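You operate a simulated robot arm through the tools that you are given. There is no shell and no other tool. Be economical: measure what you need, move in short steps, check, and stop when the job is done.

You run a simulated two-armed robot. Do the job below in one go: nothing can be reset, and whatever is moved stays where it is left.

Task
Switch the till switch off. Pick up the clear bottle that says "plant food" from the white counter with one hand, pass it to the other hand and put it on the brown table. Open the glass door, fetch the grey tray and set it on the top shelf of the white cabinet, then shut the door. Open the left blue drawer, fetch the seed tin that says "basil" from the blue table and set it inside and shut the drawer again. Any order will do. Set down upright: clear bottle, seed tin.
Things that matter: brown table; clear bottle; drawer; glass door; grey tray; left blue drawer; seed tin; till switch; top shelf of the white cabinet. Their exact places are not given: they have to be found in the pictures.

It is judged by the outcome, as a careful person would: the job done as asked, and still so three seconds after it is handed in. It fails if anything else is knocked over, pushed out of place, dropped, spilled or broken.

Robot
Two 7-joint arms with fingered hands on one trunk, on a base that drives. Base frame: it is fixed to the floor where the robot stands at the start and does not move with it; the origin is under the middle of the robot, x ahead of it, y to its left, z up; the surface under the hand at the start is at about z = 1005. Units: mm, degrees, N and s.
The left shoulder is at the start at [209, 125, 1093], the right one opposite. With the tool pointing down near the work surface each hand reaches from about 100 to 960 mm from the robot's upright axis, wherever it stands, measured 20 degrees to its own side. Places, roughly: brown table [1300, -1900, 800]; clear bottle [750, 0, 1000]; drawer [8200, 2000, 600]; glass door [9800, 1700, 900]; grey tray (16x8x5 cm) [8300, 2000, 900]; left blue drawer [8200, 1900, 700]; seed tin [8250, 1750, 750]; till switch [700, -100, 1000]; top shelf of the white cabinet [9800, 2000, 1300]. Payload 3.7 kg a hand.
The TCP of each hand is the grasp point between the finger pads, 25 mm short of the fingertips. In the tool frame z runs along the fingers and y along their closing line. The gripper opens to 88 mm. The gripper's body begins 29 mm behind the TCP. The gripper is a hand of 5 fingers: y runs from the thumb to the fingers, the wrist lies at [-13, -97, -162] in the tool frame.
Orientation is told as [roll, pitch, yaw] about the base's x, y, z axes, in that order, counted from this pose: with the fingers straight down and the wrist toward the robot, the tool's x, y and z point along [0, 1, 0], [1, 0, 0] and [0, 0, -1] of the base frame.

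Tools
- The arms move only by the tool jog_arm. It takes "left_moves", "right_moves" or both (then of equal length, played together; a hand with none holds still); each is a list of rows, each an object (a shift or turn left out is 0) with "offset": the shift along the tool's x, y, z in mm, a list of three; "rotation": the turn, a rotation vector about the tool's x, y, z in degrees, a list of three. In form: [{"offset": [tx, ty, tz], "rotation": [wx, wy, wz]}, ...]. A call has 1 to 8 rows; each row shifts and turns the commanded pose from where the row before left it, along the tool's axes as they then stand. Each row takes 0.2 s and may step no farther than 50 mm and 8.6 degrees from the row before; otherwise, the whole call is refused. A pose out of reach is approached as far as the arm can. The call stops where the force on the tool passes 40 N (or 10 N more than at its start, if that is more) or the arm is blocked; 0.2 s more then pass. In this call time passes only in rows, and 0.2 s behind the last. It gives the time, the measured TCP pose, the force on the tool (base axes), the opening and the grip force at its end, in the units of the frame above (readings bear some noise), with the torque about the TCP (base axes, N m) and any sound that the robot's microphone picked up.
- Cameras (640 x 400 px; columns grow to the right, rows downward): "scene" is now at [331.4, -8.6, 1267.6]; the picture's right is [-0.08, -1.00, 0.00], its down [-0.19, 0.02, -0.98] and it looks along [0.98, -0.08, -0.19] (base axes); focal length 214 px, centre (320, 200). "left" rides on the left gripper at [-59, -79, -105] in its tool frame; the picture's right is [-0.73, -0.32, 0.61], its down [0.62, -0.68, 0.38] and it looks along [0.29, 0.66, 0.70] (tool axes); focal length 234 px, centre (320, 200). "right" rides on the right gripper at [59, -79, -105] in its tool frame; the picture's right is [-0.73, 0.32, -0.61], its down [-0.62, -0.68, 0.38] and it looks along [-0.29, 0.66, 0.70] (tool axes); focal length 234 px, centre (320, 200).
- capture(camera): a new picture of that camera. The clock stands still meanwhile.
- raise_lower(by): slides the trunk up (or, below 0, down) by that many mm; the arms and the scene camera ride with it, the base frame stays. It gives what a move gives, with no picture.
- base_move(legs): drives the robot by 1 to 6 legs, each [ahead, left, turn to the left] in mm, mm and degrees, along the robot's own axes; the way and the turn of a leg run together, so that a leg with both is an arc; at most 1500 mm and 180 degrees a leg. The arms and the cameras ride along, it lands a little off, and it stops where it bumps. It gives what a move gives.
- move_fingers(index, middle, ring, little, thumb_bend, thumb_turn, hand): sets how far each is bent, from 0 (flat) to 1 (curled in); at 0.3 the hand is open as for a grip, at 0.7 the pads meet at the TCP. One left out holds its place. A second passes; each finger stops where it meets its share of the squeeze, and holds until it gets a number again. It is the only way to open and close the hand. It gives what a move gives, with no picture; readings hold the bend of each and the force on index, middle, ring, little, thumb and palm. thumb_turn goes from beside the hand (0) to across from the fingers (1), as for a grip.
- pan_tilt(pan, tilt): turns the head with the scene camera to pan (to the left, within 80 degrees either way) and tilt (down, from -29 to 69), counted from straight ahead of the robot. It gives what a move gives.
- point_at(camera, pixels): for up to 12 pixels [column, row] of the newest picture of that camera ("zoom" is the newest enlarged one), the place [x, y, z] in the base frame of the surface seen there, good to about 2 mm. The clock stands still meanwhile.
- inspect(camera, box): a new picture of the part [left, top, right, bottom] of that camera's present view, enlarged. The clock stands still meanwhile.
- finish_job(): hands the job in; it is judged then, once.

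Work in short steps. Measure before you move; look again where a grasp or a placing could have gone wrong, and mend it. You have 124 turns and 136 pictures in all, those below and enlarged ones among them. Open the grippers and draw the arms clear of the work before you hand the job in, unless the task says otherwise.

The tools are called after "Request:" as name(argument=value, ...) on one line, values as JSON. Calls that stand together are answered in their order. jog_arm: Moves the arms, as the interface text tells. Its arguments: {"type":"object","properties":{"left_moves":{"type":"array"},"right_moves":{"type":"array"}},"required":[]} The other tools are called the same way: raise_lower (by) slides the trunk up or down; move_fingers (index, middle, ring, little, thumb_bend, thumb_turn, hand) moves the fingers one by one; base_move (legs) drives the base; pan_tilt (pan, tilt) turns the head that bears the scene camera; capture (camera) takes a picture; point_at (camera, pixels) gives the place of the surface under pixels of a picture; inspect (camera, box) takes an enlarged picture of a part of a camera's view; finish_job () hands the job in.

At the start:

```text
time_s: 0.0
left_position: [586.6, 204.8, 1370.0]
left_tcp_rot: [-0.1, 0.0, 0.1]
left_wrist_force: [-0.3, -0.6, 0.3]
left_ft_torque: [0.01, -0.03, 0.01]
left_width: 87.5
left_gripper_force: 0.1
left_shape: jaw
left_bend: [0.3, 0.3, 0.3, 0.3, 0.3, 0.98]
left_finger forces: [0.0, 0.0, 0.0, 0.0, 0.0, 0.0]
right_position: [503.8, -217.4, 1287.9]
right_tcp_rot: [0.0, 0.0, 0.0]
right_wrist_force: [-0.5, 0.2, 0.5]
right_ft_torque: [0.0, 0.01, 0.0]
right_width: 87.7
right_gripper_force: 0.0
right_shape: jaw
right_bend: [0.3, 0.3, 0.3, 0.3, 0.3, 0.98]
right_finger forces: [0.0, 0.1, 0.0, 0.1, 0.0, 0.0]
trunk travel left (down, up): [-119.0, 296.0]
robot x, y, heading: [-3.2, -3.6, -0.3]
head pan, tilt: [-4.8, 11.2]
```

scene: 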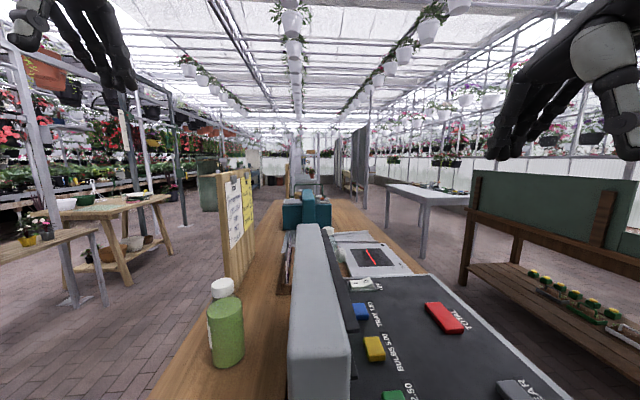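
right: 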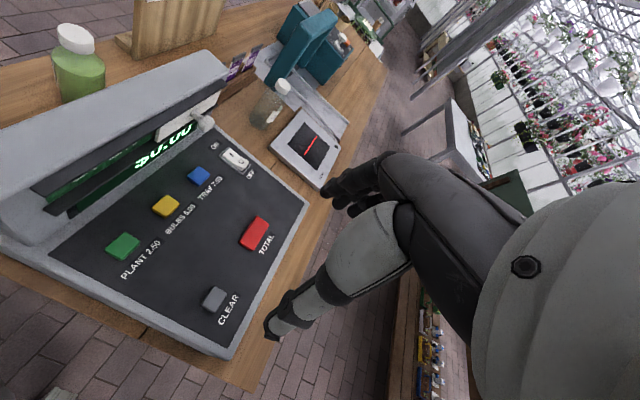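
left: 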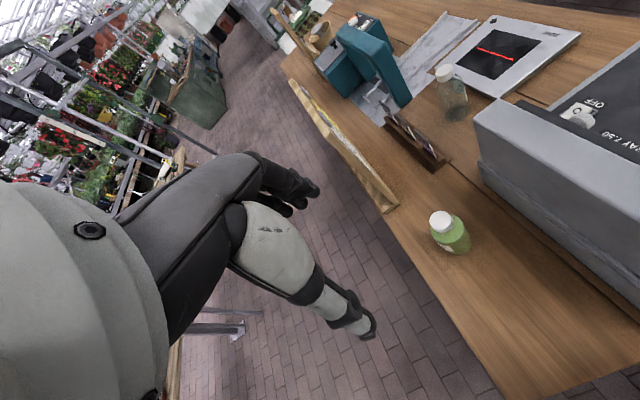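

The right picture shows the till switch (rocker) near (235,160) and a clear bottle near (270,103). I measure them and enlarge the area.

Request:
inspect(camera="right", box=[180, 60, 340, 200])

Request:
point_at(camera="right", pixels=[[228, 154], [235, 160], [243, 167], [284, 86], [270, 105], [262, 125], [200, 122], [325, 170], [300, 125], [222, 85], [240, 95], [150, 140]])

Request:
inspect(camera="left", box=[380, 20, 620, 170])

```text
2.86 times, centred on (260, 130) of right
```

zoom: 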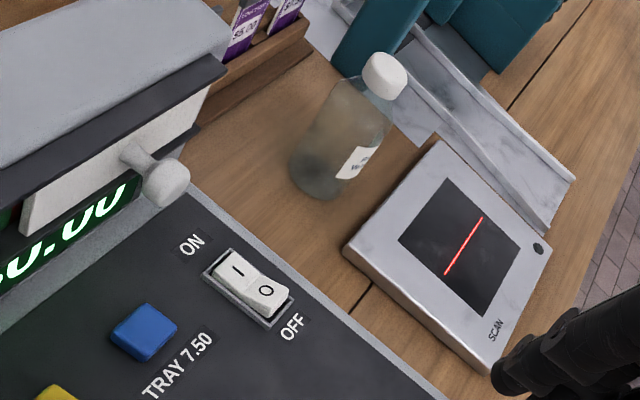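

```text
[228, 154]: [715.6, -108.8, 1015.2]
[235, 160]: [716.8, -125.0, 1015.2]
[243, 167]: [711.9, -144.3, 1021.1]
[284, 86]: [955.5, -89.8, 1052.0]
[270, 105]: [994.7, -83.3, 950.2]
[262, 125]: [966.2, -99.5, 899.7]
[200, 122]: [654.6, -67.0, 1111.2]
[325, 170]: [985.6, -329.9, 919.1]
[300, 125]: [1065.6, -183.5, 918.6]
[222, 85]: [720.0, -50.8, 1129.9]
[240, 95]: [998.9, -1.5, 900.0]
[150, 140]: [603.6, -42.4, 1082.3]
```

```text
2.67 times, centred on (500, 95) of left
```

zoom: 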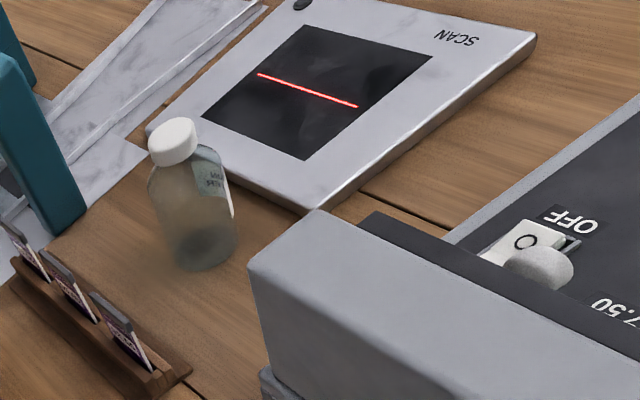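

The bottle's label is unreadable and this counter is wooden. I look closer at the label and round the scene.

Request:
inspect(camera="right", box=[245, 75, 301, 135])

Request:
inspect(camera="scene", box=[180, 160, 480, 347])

Request:
inspect(camera="left", box=[425, 55, 481, 125])

Request:
inspect(camera="scene", box=[370, 150, 640, 319])

```text
6.67 times, centred on (273, 105) of right
```

zoom: 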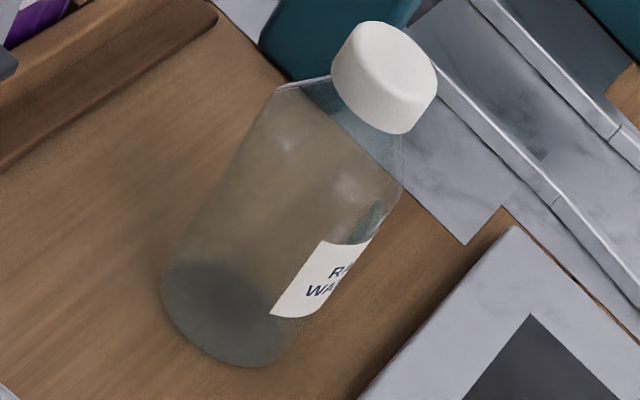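

```text
2.13 times, centred on (330, 254) of scene
```

zoom: 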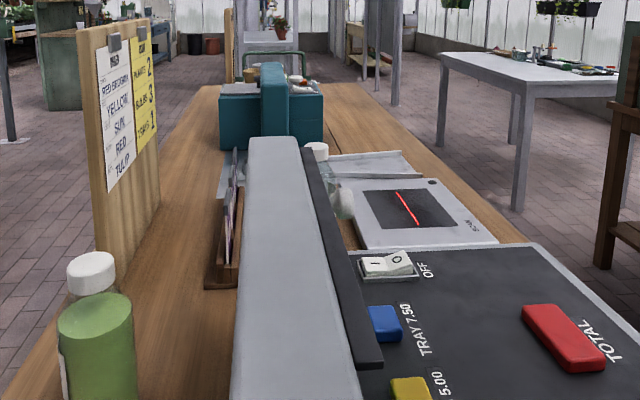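

```text
5.71 times, centred on (453, 90) of left
```

zoom: 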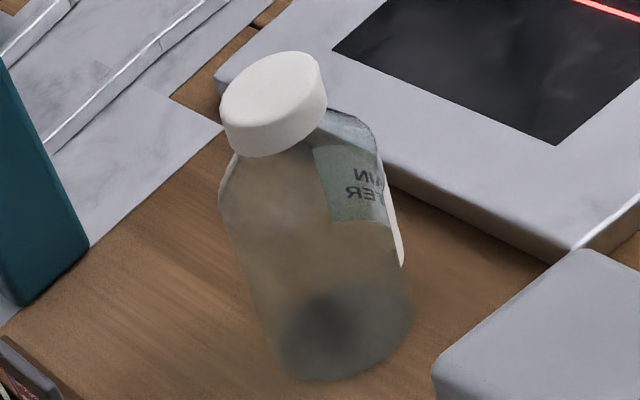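

```text
2.37 times, centred on (505, 234) of scene
```

zoom: 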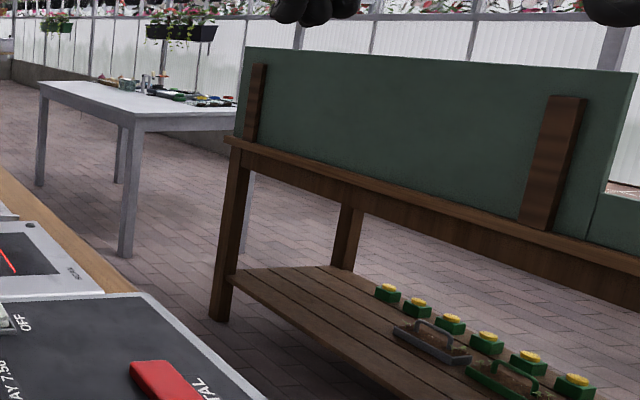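

The clear bottle by the scanner says RAIN WATER. I check the green-filled bottle's label and pan the head around.

Request:
inspect(camera="left", box=[410, 200, 490, 265])

Request:
inspect(camera="scene", box=[190, 270, 260, 375])

Request:
pan_tilt(pan=-70, tilt=25)

Request:
capture(camera="scene")

Request:
pan_tilt(pan=10, tilt=60)

Request:
capture(camera="scene")

```text
6.15 times, centred on (450, 232) of left
```

zoom: 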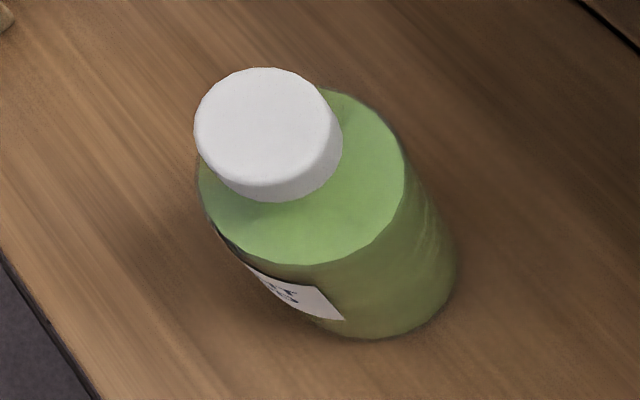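

```text
3.81 times, centred on (225, 322) of scene
```

zoom: 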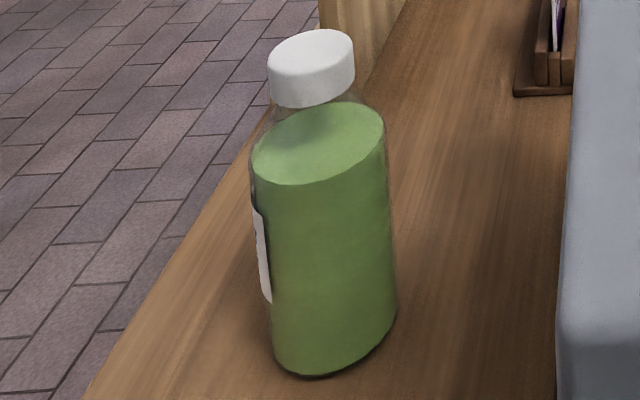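

```text
time_s: 1.4
left_position: [586.5, 204.9, 1370.8]
left_tcp_rot: [-0.1, 0.1, 0.1]
left_wrist_force: [-0.1, 0.4, -0.4]
left_ft_torque: [0.0, 0.01, 0.0]
left_width: 87.6
left_gripper_force: 0.0
left_shape: jaw
left_bend: [0.3, 0.3, 0.3, 0.3, 0.3, 0.98]
left_finger forces: [0.1, 0.0, 0.0, 0.0, 0.0, 0.0]
right_position: [504.9, -218.3, 1288.1]
right_tcp_rot: [0.1, 0.0, 0.0]
right_wrist_force: [0.3, 0.6, -1.0]
right_ft_torque: [0.01, -0.01, 0.01]
right_width: 87.9
right_gripper_force: 0.1
right_shape: jaw
right_bend: [0.3, 0.3, 0.3, 0.3, 0.3, 0.98]
right_finger forces: [0.0, 0.0, 0.1, 0.0, 0.1, 0.0]
trunk travel left (down, up): [-119.0, 296.0]
robot x, y, heading: [-2.3, 2.5, -0.1]
head pan, tilt: [-70.0, 25.0]
```

```text
124 pictures are left
```

scene: 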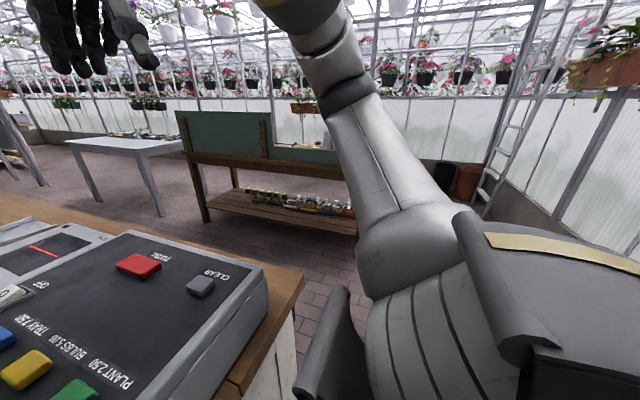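

```text
time_s: 2.9
left_position: [587.4, 205.1, 1371.2]
left_tcp_rot: [-0.1, -0.1, 0.1]
left_wrist_force: [0.1, 0.5, -0.6]
left_ft_torque: [-0.02, 0.0, -0.01]
left_width: 87.6
left_gripper_force: 0.0
left_shape: jaw
left_bend: [0.3, 0.3, 0.3, 0.3, 0.3, 0.98]
left_finger forces: [0.0, 0.1, 0.0, 0.0, 0.0, 0.0]
right_position: [505.9, -218.2, 1288.4]
right_tcp_rot: [0.0, 0.0, -0.1]
right_wrist_force: [-0.8, 0.5, 0.2]
right_ft_torque: [-0.02, 0.0, 0.02]
right_width: 87.9
right_gripper_force: 0.1
right_shape: jaw
right_bend: [0.3, 0.3, 0.3, 0.3, 0.3, 0.98]
right_finger forces: [0.0, 0.0, 0.0, 0.0, 0.1, 0.0]
trunk travel left (down, up): [-119.0, 296.0]
robot x, y, heading: [0.0, 0.8, 0.2]
head pan, tilt: [10.0, 60.0]
```

```text
123 pictures are left
```

scene: 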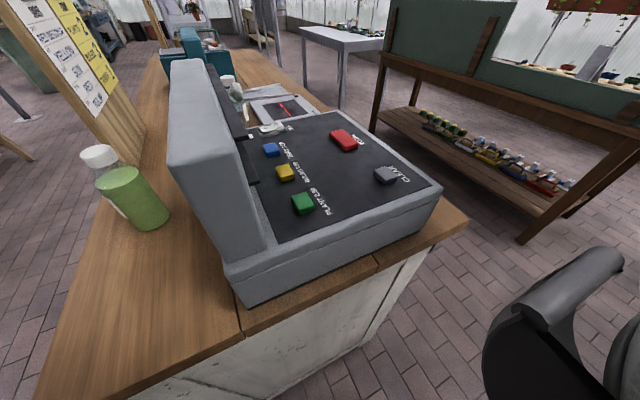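

White painted counter with wooden top, so the green-filled bottle is the likely one. I measure it, the table beyond, and the switch.

Request:
point_at(camera="scene", pixels=[[100, 155], [120, 185], [150, 222], [130, 260], [262, 128], [270, 129], [280, 126], [285, 172], [380, 200], [505, 200], [450, 70], [550, 110]])

Request:
inspect(camera="scene", box=[360, 0, 640, 240])

Request:
inspect(camera="scene", box=[70, 140, 180, 240])

```text
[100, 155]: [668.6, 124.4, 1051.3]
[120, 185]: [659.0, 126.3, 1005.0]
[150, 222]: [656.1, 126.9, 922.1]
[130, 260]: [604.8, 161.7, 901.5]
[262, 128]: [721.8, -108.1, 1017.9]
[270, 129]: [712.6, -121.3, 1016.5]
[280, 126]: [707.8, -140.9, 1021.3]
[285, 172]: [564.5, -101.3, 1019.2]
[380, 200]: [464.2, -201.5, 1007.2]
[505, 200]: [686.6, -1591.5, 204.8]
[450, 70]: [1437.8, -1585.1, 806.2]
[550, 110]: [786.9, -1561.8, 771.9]
```

```text
1.67 times, centred on (500, 120) of scene
```

zoom: 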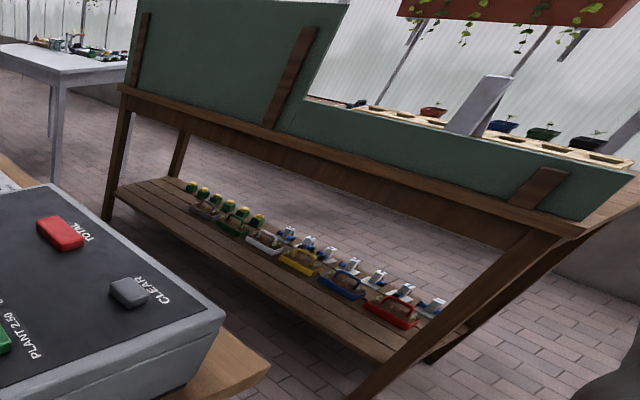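

```text
4.00 times, centred on (125, 190) of scene
```

zoom: 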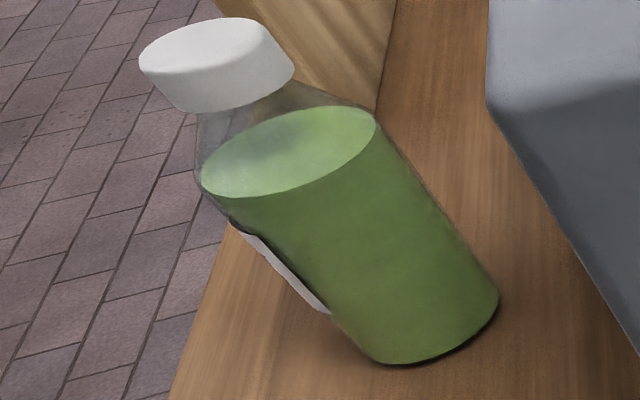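

The rocker's O end at about [709,-142,1021] stands up (it's ON). I make a pointing index on the right hand.

Request:
move_fingers(hand="right", index=0.3, middle=1, ring=1, little=1, thumb_bend=0.3, thumb_turn=0)

Request:
capture(camera="right")

```text
time_s: 3.9
left_position: [587.2, 204.1, 1371.2]
left_tcp_rot: [-0.1, 0.0, 0.2]
left_wrist_force: [-0.4, -0.3, 0.0]
left_ft_torque: [-0.02, 0.0, 0.03]
left_width: 87.7
left_gripper_force: 0.0
left_shape: jaw
left_bend: [0.3, 0.3, 0.3, 0.3, 0.3, 0.98]
left_finger forces: [0.0, 0.0, 0.0, 0.0, 0.0, 0.0]
right_position: [503.8, -217.9, 1287.1]
right_tcp_rot: [0.0, 0.1, 0.0]
right_wrist_force: [0.2, 0.0, 0.1]
right_ft_torque: [-0.02, 0.03, 0.0]
right_width: 117.3
right_gripper_force: 0.2
right_shape: fingers
right_bend: [0.3, 1.0, 1.0, 1.0, 0.3, 0.0]
right_finger forces: [0.1, 0.1, 0.0, 0.0, 0.0, 0.1]
trunk travel left (down, up): [-119.0, 296.0]
robot x, y, heading: [0.9, -2.1, 0.4]
head pan, tilt: [10.0, 60.0]
```

```text
120 pictures are left
```

right: 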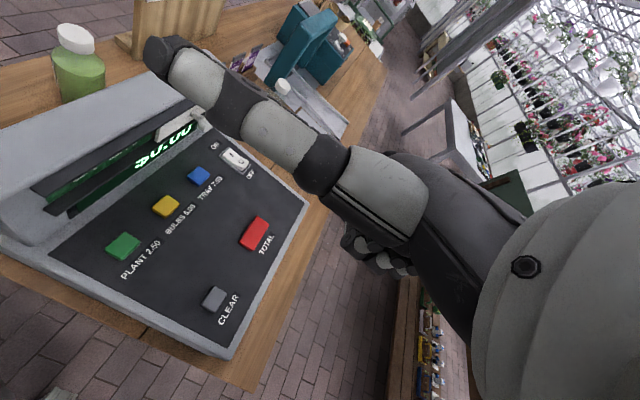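

The thumb now sticks out sideways and hides the index. I put it across and curl it.

Request:
move_fingers(hand="right", index=0.4, thumb_bend=1, thumb_turn=1)

Request:
capture(camera="right")

```text
time_s: 4.9
left_position: [587.7, 204.9, 1371.3]
left_tcp_rot: [0.0, 0.1, 0.1]
left_wrist_force: [-0.5, 0.8, -0.8]
left_ft_torque: [0.01, 0.01, 0.02]
left_width: 87.8
left_gripper_force: 0.1
left_shape: jaw
left_bend: [0.3, 0.3, 0.3, 0.3, 0.3, 0.98]
left_finger forces: [0.1, 0.1, 0.0, 0.0, 0.0, 0.0]
right_position: [505.3, -216.8, 1288.0]
right_tcp_rot: [0.0, 0.0, 0.0]
right_wrist_force: [-0.2, -0.8, 0.0]
right_ft_torque: [0.01, 0.0, 0.0]
right_width: 19.6
right_gripper_force: 0.1
right_shape: fingers
right_bend: [0.38, 1.0, 1.0, 1.0, 0.99, 0.99]
right_finger forces: [0.0, 0.0, 0.0, 0.0, 0.0, 0.0]
trunk travel left (down, up): [-119.0, 296.0]
robot x, y, heading: [0.5, 3.3, -0.1]
head pan, tilt: [10.0, 60.0]
```

```text
119 pictures are left
```

right: 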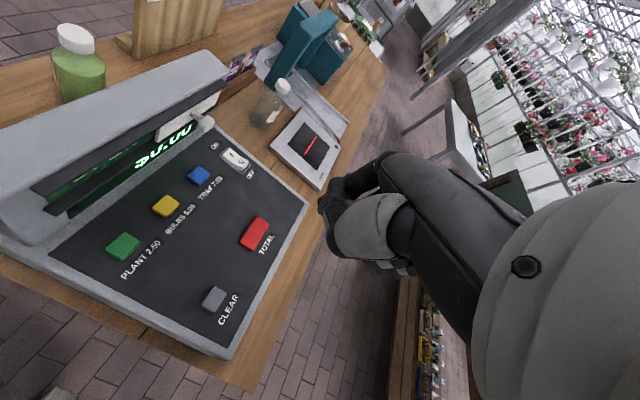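

The index tip seems near (330,205); I measure it and enlarge.

Request:
inspect(camera="right", box=[300, 140, 420, 290])

Request:
point_at(camera="right", pixels=[[322, 204], [327, 204], [332, 200], [332, 190], [338, 182], [324, 212], [360, 170], [340, 240], [375, 258], [400, 268]])

```text
2.67 times, centred on (360, 215) of right
```

zoom: 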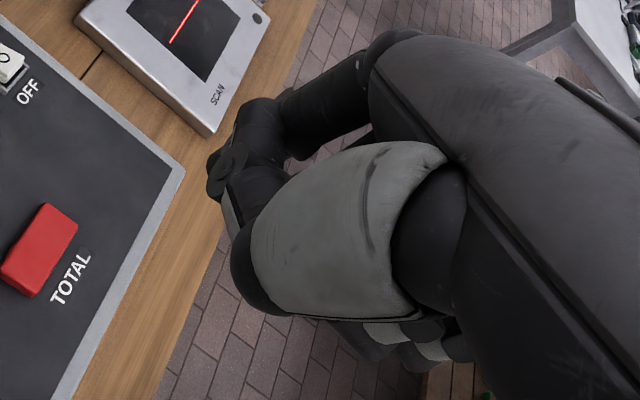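

```text
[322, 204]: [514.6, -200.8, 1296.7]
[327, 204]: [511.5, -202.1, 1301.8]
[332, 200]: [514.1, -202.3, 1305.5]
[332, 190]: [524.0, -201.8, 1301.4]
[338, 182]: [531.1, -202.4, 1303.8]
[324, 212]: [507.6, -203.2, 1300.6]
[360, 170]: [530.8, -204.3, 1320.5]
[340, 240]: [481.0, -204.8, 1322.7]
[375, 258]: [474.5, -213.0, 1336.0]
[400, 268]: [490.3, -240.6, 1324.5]
```

The geometry is murky; pinching index and thumb at 0.7 puts the tips at a known place 25 mm past the TCP. I do that and look.

Request:
move_fingers(hand="right", index=0.68, thumb_bend=0.68)

Request:
inspect(camera="right", box=[260, 140, 420, 290])

Request:
pan_tilt(pan=-40, tilt=30)

Request:
capture(camera="scene")

```text
time_s: 5.9
left_position: [586.9, 205.2, 1371.8]
left_tcp_rot: [-0.1, 0.0, 0.0]
left_wrist_force: [0.1, -0.4, 0.8]
left_ft_torque: [-0.01, -0.01, 0.01]
left_width: 87.3
left_gripper_force: 0.1
left_shape: jaw
left_bend: [0.3, 0.3, 0.3, 0.3, 0.3, 0.98]
left_finger forces: [0.0, 0.0, 0.1, 0.0, 0.1, 0.0]
right_position: [503.9, -218.6, 1287.7]
right_tcp_rot: [0.1, 0.0, 0.0]
right_wrist_force: [0.1, 0.4, -0.2]
right_ft_torque: [-0.02, 0.02, 0.03]
right_width: 2.4
right_gripper_force: 0.0
right_shape: fingers
right_bend: [0.68, 1.0, 1.0, 1.0, 0.68, 1.0]
right_finger forces: [0.0, 0.0, 0.1, 0.1, 0.0, 0.0]
trunk travel left (down, up): [-119.0, 296.0]
robot x, y, heading: [1.7, 0.5, -0.2]
head pan, tilt: [10.0, 60.0]
```

```text
2.67 times, centred on (340, 215) of right
```

zoom: 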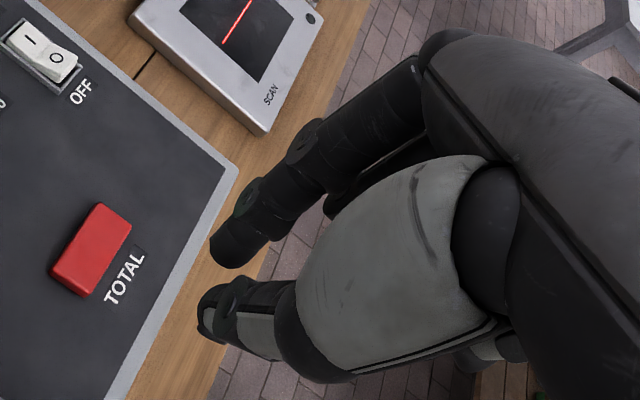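

```text
time_s: 7.1
left_position: [586.8, 205.6, 1370.6]
left_tcp_rot: [-0.1, 0.0, 0.2]
left_wrist_force: [0.2, 1.0, -0.2]
left_ft_torque: [-0.02, 0.02, -0.02]
left_width: 87.7
left_gripper_force: 0.1
left_shape: jaw
left_bend: [0.3, 0.3, 0.3, 0.3, 0.3, 0.98]
left_finger forces: [0.0, 0.0, 0.0, 0.0, 0.0, 0.1]
right_position: [504.3, -217.6, 1287.8]
right_tcp_rot: [0.1, -0.1, 0.0]
right_wrist_force: [0.6, 0.3, -0.1]
right_ft_torque: [0.01, -0.01, 0.04]
right_width: 2.5
right_gripper_force: 0.0
right_shape: fingers
right_bend: [0.68, 1.0, 1.0, 1.0, 0.68, 1.0]
right_finger forces: [0.0, 0.0, 0.1, 0.1, 0.0, 0.0]
trunk travel left (down, up): [-119.0, 296.0]
robot x, y, heading: [0.7, 0.2, -0.0]
head pan, tilt: [-40.0, 30.0]
```

```text
116 pictures are left
```

scene: 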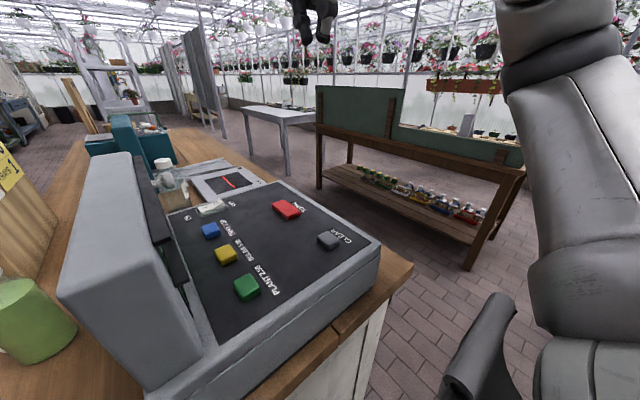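

Index tip shows at zoom (230,255), thumb tip at (210,320). I measure both.

Request:
point_at(camera="zoom", pixels=[[222, 258], [232, 250], [250, 240], [245, 205], [300, 140], [208, 315], [220, 305], [215, 335], [255, 330], [40, 40], [58, 60], [55, 80]])

```text
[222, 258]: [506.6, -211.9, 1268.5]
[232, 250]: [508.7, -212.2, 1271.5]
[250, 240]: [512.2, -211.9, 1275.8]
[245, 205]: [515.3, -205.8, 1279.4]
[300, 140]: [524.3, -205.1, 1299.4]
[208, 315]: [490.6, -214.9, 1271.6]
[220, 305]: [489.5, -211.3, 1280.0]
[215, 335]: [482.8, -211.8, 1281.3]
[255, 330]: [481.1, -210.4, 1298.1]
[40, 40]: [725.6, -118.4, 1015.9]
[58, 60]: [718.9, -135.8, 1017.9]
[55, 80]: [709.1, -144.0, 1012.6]
```

Index tip is 25 mm below the TCP and ~3 mm ahead. I bring the hand above the O end (about [714,-141]).

Request:
jog_arm(right_moves=[{"offset": [15, 41.2, 10]}, {"offset": [15, 41.2, 10]}, {"offset": [15, 41.2, 10]}, {"offset": [15, 41.2, 10]}, {"offset": [15, 41.2, 10]}, {"offset": [0, 0, 47]}, {"offset": [0, 0, 47]}, {"offset": [0, 0, 47]}])

Request:
inspect(camera="right", box=[200, 140, 440, 290])

```text
time_s: 8.9
left_position: [588.5, 203.6, 1371.3]
left_tcp_rot: [0.0, 0.1, 0.1]
left_wrist_force: [0.3, 1.0, 0.3]
left_ft_torque: [-0.01, 0.03, 0.02]
left_width: 87.5
left_gripper_force: 0.0
left_shape: jaw
left_bend: [0.3, 0.3, 0.3, 0.3, 0.3, 0.98]
left_finger forces: [0.0, 0.1, 0.0, 0.0, 0.0, 0.1]
right_position: [710.7, -144.3, 1094.1]
right_tcp_rot: [-0.1, 0.0, 0.0]
right_wrist_force: [0.9, -0.1, -0.6]
right_ft_torque: [0.01, -0.01, 0.03]
right_width: 2.4
right_gripper_force: 0.2
right_shape: fingers
right_bend: [0.68, 1.0, 1.0, 1.0, 0.68, 1.0]
right_finger forces: [0.1, 0.0, 0.0, 0.0, 0.0, 0.0]
trunk travel left (down, up): [-119.0, 296.0]
robot x, y, heading: [-1.7, -3.7, -0.2]
head pan, tilt: [-40.0, 30.0]
```

```text
2.67 times, centred on (320, 215) of right
```

zoom: 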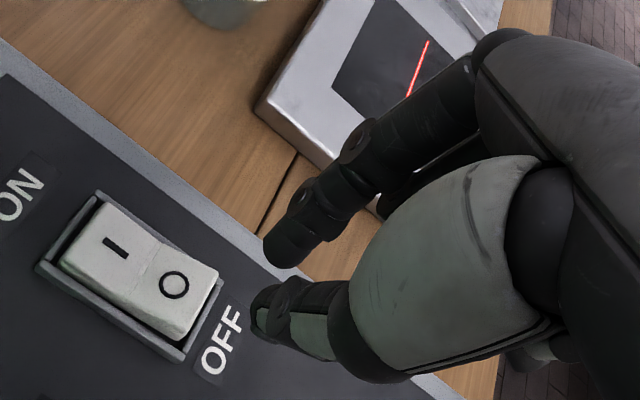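

Good view. I measure the O end and the finger tips from here.

Request:
point_at(camera="zoom", pixels=[[112, 245], [175, 285], [195, 310], [200, 270], [165, 330], [185, 350], [220, 335], [275, 258], [265, 310]])

```text
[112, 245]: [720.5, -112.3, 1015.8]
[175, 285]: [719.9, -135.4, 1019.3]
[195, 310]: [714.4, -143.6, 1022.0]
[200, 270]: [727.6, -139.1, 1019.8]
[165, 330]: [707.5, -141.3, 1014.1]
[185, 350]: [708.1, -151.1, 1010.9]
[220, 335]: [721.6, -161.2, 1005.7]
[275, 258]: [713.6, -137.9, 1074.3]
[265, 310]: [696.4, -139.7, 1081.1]
```

Index tip is at about [714,-142,1069]; I shift 6 mm ahead and press down in small steps.

Request:
jog_arm(right_moves=[{"offset": [1, 6, 0]}, {"offset": [0, 0, 40]}, {"offset": [0, 0, 5]}, {"offset": [0, 0, 4]}, {"offset": [0, 0, 4]}, {"offset": [0, 0, 3]}])

Request:
inspect(camera="right", box=[200, 140, 440, 290])

```text
time_s: 10.3
left_position: [587.0, 203.9, 1371.7]
left_tcp_rot: [-0.1, 0.0, 0.1]
left_wrist_force: [-0.8, 0.1, 0.2]
left_ft_torque: [-0.07, -0.02, 0.01]
left_width: 87.7
left_gripper_force: 0.0
left_shape: jaw
left_bend: [0.3, 0.3, 0.3, 0.3, 0.3, 0.98]
left_finger forces: [0.0, 0.0, 0.1, 0.0, 0.0, 0.0]
right_position: [716.3, -143.3, 1040.3]
right_tcp_rot: [0.0, 0.1, 0.0]
right_wrist_force: [1.0, 0.2, 0.1]
right_ft_torque: [-0.01, -0.02, 0.02]
right_width: 2.3
right_gripper_force: 0.0
right_shape: fingers
right_bend: [0.68, 1.0, 1.0, 1.0, 0.68, 1.0]
right_finger forces: [0.0, 0.2, 0.1, 0.1, 0.0, 0.0]
trunk travel left (down, up): [-119.0, 296.0]
robot x, y, heading: [-0.1, 0.4, 0.2]
head pan, tilt: [-40.0, 30.0]
```

```text
2.67 times, centred on (320, 215) of right
```

zoom: 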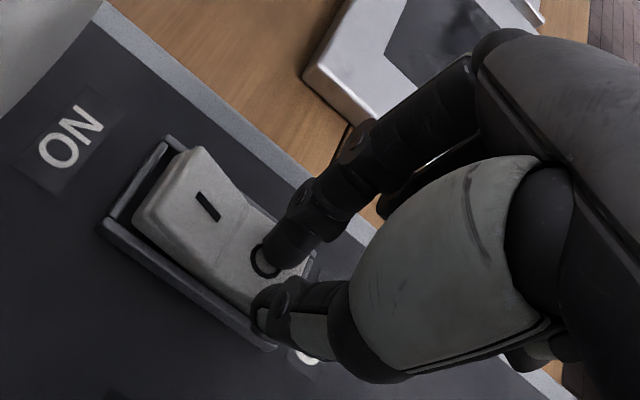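

The I end now seems raised. I lift and look.

Request:
jog_arm(right_moves=[{"offset": [0, 0, -40]}, {"offset": [0, 0, -40]}])

Request:
inspect(camera="right", box=[80, 100, 400, 300])

```text
time_s: 10.9
left_position: [587.2, 204.6, 1371.6]
left_tcp_rot: [-0.2, 0.0, 0.1]
left_wrist_force: [0.2, 0.1, 0.4]
left_ft_torque: [-0.01, -0.03, -0.01]
left_width: 87.8
left_gripper_force: 0.0
left_shape: jaw
left_bend: [0.3, 0.3, 0.3, 0.3, 0.3, 0.98]
left_finger forces: [0.0, 0.1, 0.1, 0.0, 0.1, 0.0]
right_position: [716.9, -143.3, 1118.9]
right_tcp_rot: [0.0, 0.0, 0.0]
right_wrist_force: [-0.4, -0.2, 0.9]
right_ft_torque: [-0.03, 0.01, 0.0]
right_width: 2.2
right_gripper_force: 0.1
right_shape: fingers
right_bend: [0.68, 1.0, 1.0, 1.0, 0.68, 1.0]
right_finger forces: [0.0, 0.1, 0.1, 0.0, 0.0, 0.0]
trunk travel left (down, up): [-119.0, 296.0]
robot x, y, heading: [-1.6, -4.3, 0.0]
head pan, tilt: [-40.0, 30.0]
```

```text
2.00 times, centred on (240, 200) of right
```

zoom: 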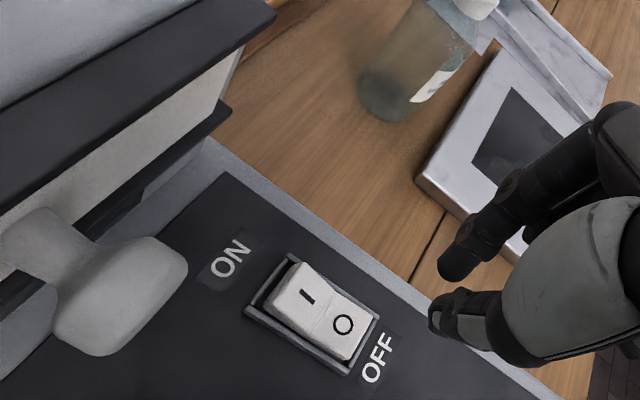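

The rocker is now OFF (I end raised). I draw the right hand back and roll the left hand toward a side-on pose to see and grasp the green-filled bottle.

Request:
jog_arm(left_moves=[{"rotation": [0, -8.5, 0]}, {"rotation": [0, -8.5, 0]}, {"rotation": [0, -8.5, 0]}, {"rotation": [0, -8.5, 0]}, {"rotation": [0, -8.5, 0]}, {"rotation": [0, -8.5, 0]}, {"rotation": [0, -8.5, 0]}, {"rotation": [0, -8.5, 0]}], right_moves=[{"offset": [0, 0, -40]}, {"offset": [-10, -25, -20]}, {"offset": [-10, -30, -20]}, {"offset": [-10, -30, -20]}, {"offset": [-10, -30, -20]}, {"offset": [-10, -30, -20]}, {"offset": [-10, -30, -20]}, {"offset": [-10, -20, -20]}])

Request:
jog_arm(left_moves=[{"rotation": [0, -8, 0]}, {"rotation": [0, -8, 0]}, {"rotation": [0, -6, 0]}, {"offset": [45, 10, -15]}, {"offset": [45, 10, -15]}, {"offset": [45, 10, -15]}, {"offset": [45, 10, -15]}, {"offset": [45, 10, -15]}])

Request:
capture(camera="left")

```text
time_s: 12.7
left_position: [586.9, 204.0, 1371.8]
left_tcp_rot: [-68.1, -0.1, 0.1]
left_wrist_force: [0.9, -0.5, 0.6]
left_ft_torque: [-0.04, -0.01, 0.0]
left_width: 87.8
left_gripper_force: 0.0
left_shape: jaw
left_bend: [0.3, 0.3, 0.3, 0.3, 0.3, 0.98]
left_finger forces: [0.0, 0.1, 0.0, 0.0, 0.1, 0.0]
right_position: [520.0, -213.0, 1298.2]
right_tcp_rot: [0.0, -0.1, 0.0]
right_wrist_force: [0.3, -0.5, 0.3]
right_ft_torque: [0.02, -0.04, -0.01]
right_width: 2.3
right_gripper_force: 0.1
right_shape: fingers
right_bend: [0.68, 1.0, 1.0, 1.0, 0.68, 1.0]
right_finger forces: [0.0, 0.0, 0.1, 0.1, 0.0, 0.0]
trunk travel left (down, up): [-119.0, 296.0]
robot x, y, heading: [0.0, 0.3, -0.0]
head pan, tilt: [-40.0, 30.0]
```

```text
time_s: 14.5
left_position: [635.6, 280.0, 1145.4]
left_tcp_rot: [-90.2, -0.1, 0.0]
left_wrist_force: [1.1, 0.0, 0.5]
left_ft_torque: [-0.05, 0.0, 0.02]
left_width: 87.8
left_gripper_force: 0.1
left_shape: jaw
left_bend: [0.3, 0.3, 0.3, 0.3, 0.3, 0.98]
left_finger forces: [0.0, 0.0, 0.0, 0.0, 0.0, 0.0]
right_position: [521.3, -214.1, 1298.1]
right_tcp_rot: [0.0, 0.1, 0.0]
right_wrist_force: [0.3, 0.3, 0.2]
right_ft_torque: [0.0, -0.01, 0.0]
right_width: 2.2
right_gripper_force: 0.1
right_shape: fingers
right_bend: [0.68, 1.0, 1.0, 1.0, 0.68, 1.0]
right_finger forces: [0.0, 0.0, 0.1, 0.0, 0.0, 0.1]
trunk travel left (down, up): [-119.0, 296.0]
robot x, y, heading: [2.5, -0.4, 0.0]
head pan, tilt: [-40.0, 30.0]
```

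```text
112 pictures are left
```

left: 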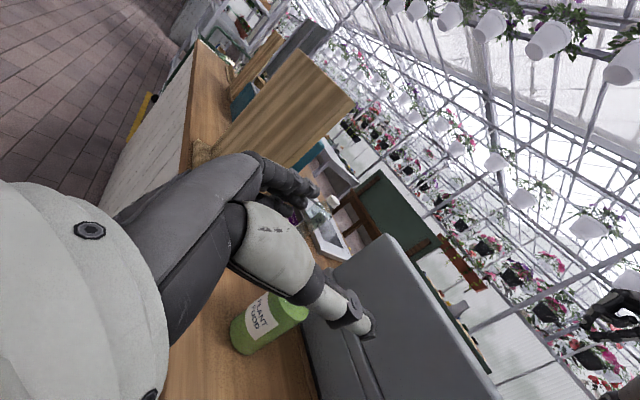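

The label reads PLANT FOOD. I measure the bottle, its base edges and the sign board.

Request:
inspect(camera="left", box=[200, 270, 360, 400])

Request:
pan_tilt(pan=15, tilt=45)

Request:
capture(camera="scene")

Request:
point_at(camera="left", pixels=[[210, 145], [300, 165], [257, 320], [240, 335], [275, 318], [285, 300], [300, 310], [240, 350]])

```text
3.08 times, centred on (280, 335) of left
```

zoom: 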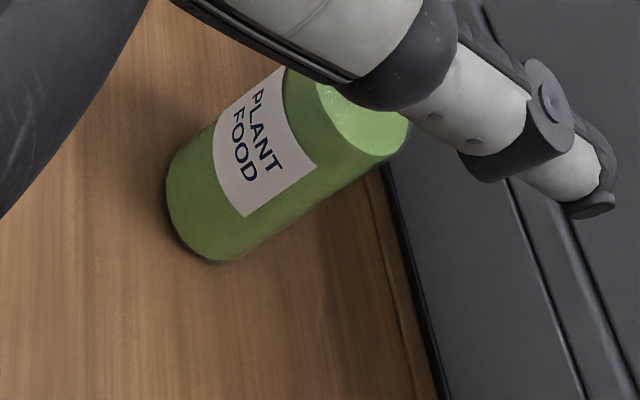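

```text
time_s: 15.7
left_position: [634.8, 278.7, 1146.7]
left_tcp_rot: [-90.2, -0.1, 0.1]
left_wrist_force: [0.1, 0.5, -0.9]
left_ft_torque: [0.04, -0.03, 0.07]
left_width: 87.5
left_gripper_force: 0.0
left_shape: jaw
left_bend: [0.3, 0.3, 0.3, 0.3, 0.3, 0.98]
left_finger forces: [0.0, 0.0, 0.0, 0.0, 0.0, 0.1]
right_position: [521.1, -213.2, 1298.4]
right_tcp_rot: [0.0, -0.1, 0.0]
right_wrist_force: [-0.8, 0.3, 0.1]
right_ft_torque: [-0.01, 0.0, -0.01]
right_width: 2.0
right_gripper_force: 0.0
right_shape: fingers
right_bend: [0.68, 1.0, 1.0, 1.0, 0.68, 1.0]
right_finger forces: [0.0, 0.1, 0.0, 0.0, 0.0, 0.0]
trunk travel left (down, up): [-119.0, 296.0]
robot x, y, heading: [-0.2, -0.1, -0.1]
head pan, tilt: [15.0, 45.0]
```

```text
110 pictures are left
```

scene: 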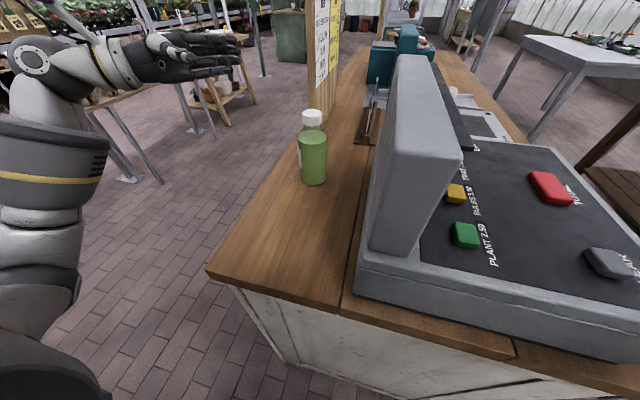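

```text
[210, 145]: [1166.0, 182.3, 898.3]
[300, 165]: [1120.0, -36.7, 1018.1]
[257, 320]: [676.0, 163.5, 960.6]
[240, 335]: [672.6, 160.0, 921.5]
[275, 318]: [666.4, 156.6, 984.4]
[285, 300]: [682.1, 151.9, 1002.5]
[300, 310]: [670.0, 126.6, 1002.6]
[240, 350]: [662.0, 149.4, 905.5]
```

Request:
inspect(camera="scene", box=[250, 90, 400, 210])

Request:
point_at(camera="scene", pixels=[[312, 112], [302, 115], [322, 115], [312, 125], [300, 150], [325, 150], [313, 150], [313, 182], [340, 170], [370, 120], [330, 110], [390, 100]])

```text
3.33 times, centred on (325, 150) of scene
```

zoom: 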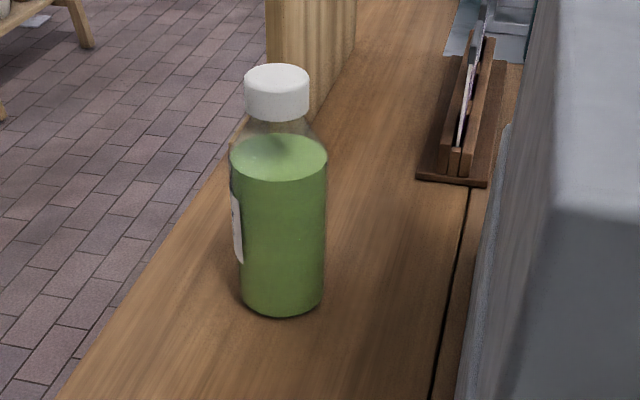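

```text
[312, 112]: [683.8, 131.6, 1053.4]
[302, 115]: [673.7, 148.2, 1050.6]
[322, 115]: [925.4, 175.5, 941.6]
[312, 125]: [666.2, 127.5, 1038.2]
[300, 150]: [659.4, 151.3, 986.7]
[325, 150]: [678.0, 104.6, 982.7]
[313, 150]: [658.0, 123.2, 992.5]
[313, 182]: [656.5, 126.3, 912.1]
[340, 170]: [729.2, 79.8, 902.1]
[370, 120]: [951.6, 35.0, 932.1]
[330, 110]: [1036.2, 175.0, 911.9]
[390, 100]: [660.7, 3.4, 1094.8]
```

Bottle centre ≈ [685,130], radius ≈31, top 1053, base 900. I lower the left hand beside it and check.

Request:
jog_arm(left_moves=[{"offset": [45, 12.5, -2]}, {"offset": [45, 12.5, -2]}, {"offset": [45, 12.5, -2]}, {"offset": [46, 12.5, -2]}])

Request:
capture(camera="scene")

```text
time_s: 16.7
left_position: [687.1, 291.0, 966.8]
left_tcp_rot: [-90.1, 0.2, 0.0]
left_wrist_force: [-0.6, 0.2, -0.7]
left_ft_torque: [0.03, -0.01, 0.03]
left_width: 88.0
left_gripper_force: 0.1
left_shape: jaw
left_bend: [0.3, 0.3, 0.3, 0.3, 0.3, 0.98]
left_finger forces: [0.0, 0.0, 0.0, 0.0, 0.0, 0.1]
right_position: [522.0, -213.6, 1297.2]
right_tcp_rot: [0.1, 0.1, 0.1]
right_wrist_force: [-0.5, -1.3, -0.4]
right_ft_torque: [-0.02, -0.01, -0.01]
right_width: 2.6
right_gripper_force: 0.0
right_shape: fingers
right_bend: [0.68, 1.0, 1.0, 1.0, 0.68, 1.0]
right_finger forces: [0.2, 0.0, 0.0, 0.0, 0.1, 0.1]
trunk travel left (down, up): [-119.0, 296.0]
robot x, y, heading: [-0.7, 2.3, 0.0]
head pan, tilt: [15.0, 45.0]
```

```text
108 pictures are left
```

scene: 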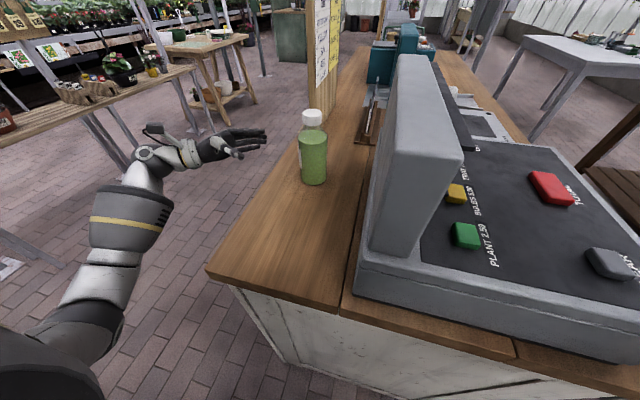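

Clear path; I advance toward the bottle by 158 mm along the fingers.

Request:
jog_arm(left_moves=[{"offset": [0, 0, 40]}, {"offset": [0, 0, 40]}, {"offset": [0, 0, 40]}, {"offset": [0, 0, 36]}])

Request:
inspect(camera="scene", box=[190, 80, 400, 220])

```text
time_s: 17.7
left_position: [687.4, 133.2, 965.6]
left_tcp_rot: [-90.1, 0.0, 0.1]
left_wrist_force: [-0.3, 0.2, -0.3]
left_ft_torque: [-0.04, 0.04, -0.01]
left_width: 88.1
left_gripper_force: 0.0
left_shape: jaw
left_bend: [0.3, 0.3, 0.3, 0.3, 0.3, 0.98]
left_finger forces: [0.0, 0.1, 0.0, 0.1, 0.0, 0.0]
right_position: [521.0, -214.0, 1297.4]
right_tcp_rot: [0.0, 0.0, 0.0]
right_wrist_force: [-0.2, 0.1, 0.5]
right_ft_torque: [-0.02, 0.01, 0.01]
right_width: 2.5
right_gripper_force: 0.1
right_shape: fingers
right_bend: [0.68, 1.0, 1.0, 1.0, 0.68, 1.0]
right_finger forces: [0.1, 0.0, 0.0, 0.0, 0.0, 0.0]
trunk travel left (down, up): [-119.0, 296.0]
robot x, y, heading: [-0.1, 2.5, -0.2]
head pan, tilt: [15.0, 45.0]
```

```text
2.86 times, centred on (295, 150) of scene
```

zoom: 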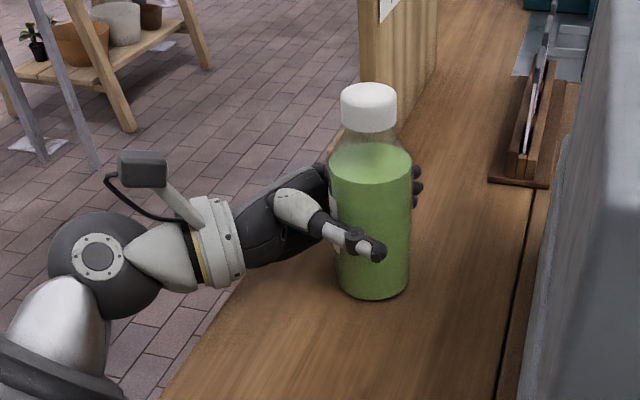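

The bottle stands between thumb and fingers. I close the left hand gently and open the right hand for the cap.

Request:
move_fingers(hand="left", index=0.6, middle=0.6, ring=0.6, little=0.6, thumb_bend=0.6, thumb_turn=1)

Request:
move_fingers(hand="right", index=0.3, middle=0.3, ring=0.3, little=0.3, thumb_bend=0.3, thumb_turn=1)

Request:
inspect(camera="scene", box=[190, 80, 400, 220])

```text
time_s: 18.7
left_position: [688.0, 133.7, 965.5]
left_tcp_rot: [-90.1, 0.0, 0.2]
left_wrist_force: [2.8, -0.2, 2.9]
left_ft_torque: [-0.04, -0.31, -0.02]
left_width: 54.7
left_gripper_force: 24.4
left_shape: fingers
left_bend: [0.47, 0.57, 0.55, 0.55, 0.46, 0.98]
left_finger forces: [9.9, 2.5, 3.8, 9.1, 23.2, 0.0]
right_position: [520.3, -213.8, 1298.8]
right_tcp_rot: [0.0, 0.0, 0.0]
right_wrist_force: [-0.1, 0.1, 0.1]
right_ft_torque: [-0.02, -0.02, -0.04]
right_width: 2.4
right_gripper_force: 0.0
right_shape: fingers
right_bend: [0.68, 1.0, 1.0, 1.0, 0.68, 1.0]
right_finger forces: [0.0, 0.1, 0.1, 0.1, 0.0, 0.0]
trunk travel left (down, up): [-119.0, 296.0]
robot x, y, heading: [3.0, -0.1, 0.1]
head pan, tilt: [15.0, 45.0]
```

```text
time_s: 19.7
left_position: [687.7, 133.2, 965.4]
left_tcp_rot: [-90.2, 0.0, 0.1]
left_wrist_force: [2.4, -0.5, 3.9]
left_ft_torque: [-0.03, -0.26, -0.01]
left_width: 54.4
left_gripper_force: 24.5
left_shape: fingers
left_bend: [0.47, 0.57, 0.55, 0.55, 0.46, 0.98]
left_finger forces: [9.9, 2.4, 3.9, 9.3, 23.3, 0.1]
right_position: [519.9, -213.6, 1299.2]
right_tcp_rot: [0.0, 0.0, -0.1]
right_wrist_force: [0.8, -0.1, 0.2]
right_ft_torque: [-0.01, 0.0, -0.01]
right_width: 84.6
right_gripper_force: 0.1
right_shape: fingers
right_bend: [0.3, 0.3, 0.3, 0.3, 0.3, 0.98]
right_finger forces: [0.1, 0.0, 0.0, 0.0, 0.0, 0.0]
trunk travel left (down, up): [-119.0, 296.0]
robot x, y, heading: [0.4, -1.0, -0.0]
head pan, tilt: [15.0, 45.0]
```

```text
2.86 times, centred on (295, 150) of scene
```

zoom: 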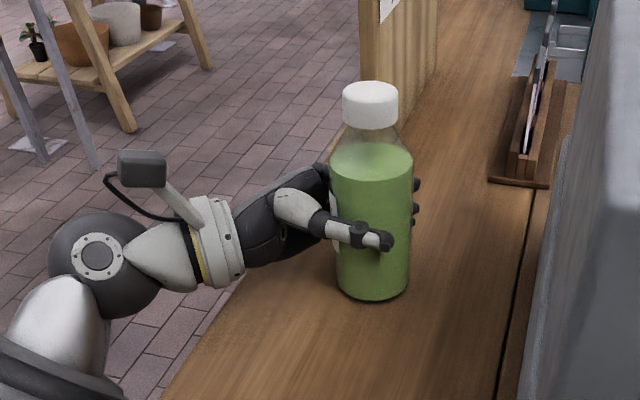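

Grip holds (~24 N). I lift the bottle 200 mm and draw it back to x≈527.

Request:
jog_arm(left_moves=[{"offset": [-25, 0, 0]}, {"offset": [-45, 0, 0]}, {"offset": [-45, 0, 0]}, {"offset": [-45, 0, 0]}, {"offset": [-10, -40, 0]}, {"offset": [-10, -40, 0]}, {"offset": [-10, -40, 0]}, {"offset": [-10, -40, 0]}])

Request:
capture(camera="scene")

```text
time_s: 21.5
left_position: [532.5, 133.2, 1170.2]
left_tcp_rot: [-90.0, -0.1, 0.0]
left_wrist_force: [0.1, 0.3, -3.1]
left_ft_torque: [-0.01, -0.05, -0.01]
left_width: 54.3
left_gripper_force: 23.4
left_shape: fingers
left_bend: [0.47, 0.57, 0.56, 0.55, 0.46, 0.97]
left_finger forces: [10.8, 2.4, 3.3, 7.2, 23.3, 0.1]
left hand out of reach, approached as far as the arm can: row 8
right_position: [521.0, -212.4, 1298.9]
right_tcp_rot: [0.0, -0.1, 0.0]
right_wrist_force: [0.0, -0.3, -0.7]
right_ft_torque: [0.01, 0.01, 0.04]
right_width: 84.5
right_gripper_force: 0.1
right_shape: fingers
right_bend: [0.3, 0.3, 0.3, 0.3, 0.3, 0.98]
right_finger forces: [0.0, 0.1, 0.0, 0.0, 0.0, 0.0]
trunk travel left (down, up): [-119.0, 296.0]
robot x, y, heading: [-1.5, 1.0, -0.0]
head pan, tilt: [15.0, 45.0]
```

```text
105 pictures are left
```

scene: 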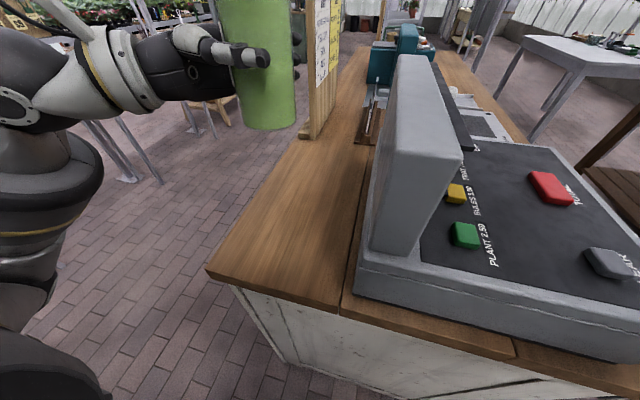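

Held well. I shift the handover spot forward and lower ([600,133,1080]) to keep clear of the head, then look up at the cap.

Request:
jog_arm(left_moves=[{"offset": [45, 20, 0]}, {"offset": [45, 40, 0]}, {"offset": [0, 20, 0]}])

Request:
pan_tilt(pan=20, tilt=25)

Request:
capture(camera="scene")

```text
refused: row 2 steps farther than a row can; nothing moved
```

```text
time_s: 22.3
left_position: [533.3, 133.5, 1171.3]
left_tcp_rot: [-90.0, 0.0, 0.0]
left_wrist_force: [-0.7, 0.1, -3.1]
left_ft_torque: [0.0, -0.01, 0.04]
left_width: 54.2
left_gripper_force: 23.0
left_shape: fingers
left_bend: [0.47, 0.57, 0.56, 0.55, 0.46, 0.97]
left_finger forces: [10.8, 2.4, 3.3, 7.2, 23.2, 0.0]
right_position: [521.2, -213.5, 1297.7]
right_tcp_rot: [-0.1, 0.0, 0.0]
right_wrist_force: [-0.5, 0.4, -0.5]
right_ft_torque: [0.02, -0.02, 0.0]
right_width: 84.2
right_gripper_force: 0.2
right_shape: fingers
right_bend: [0.3, 0.3, 0.3, 0.3, 0.3, 0.98]
right_finger forces: [0.0, 0.0, 0.1, 0.0, 0.0, 0.0]
trunk travel left (down, up): [-119.0, 296.0]
robot x, y, heading: [-0.0, -2.1, 0.2]
head pan, tilt: [20.0, 25.0]
```

```text
104 pictures are left
```

scene: 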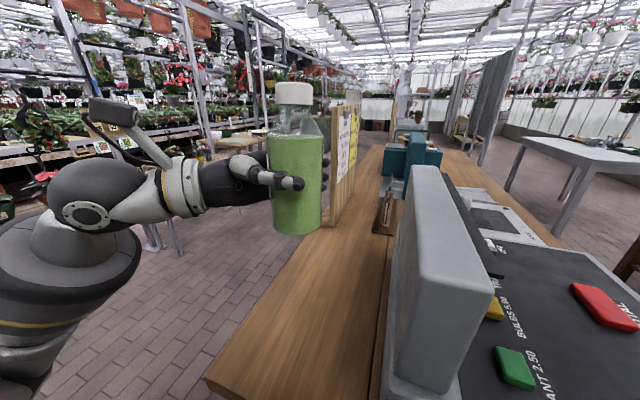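

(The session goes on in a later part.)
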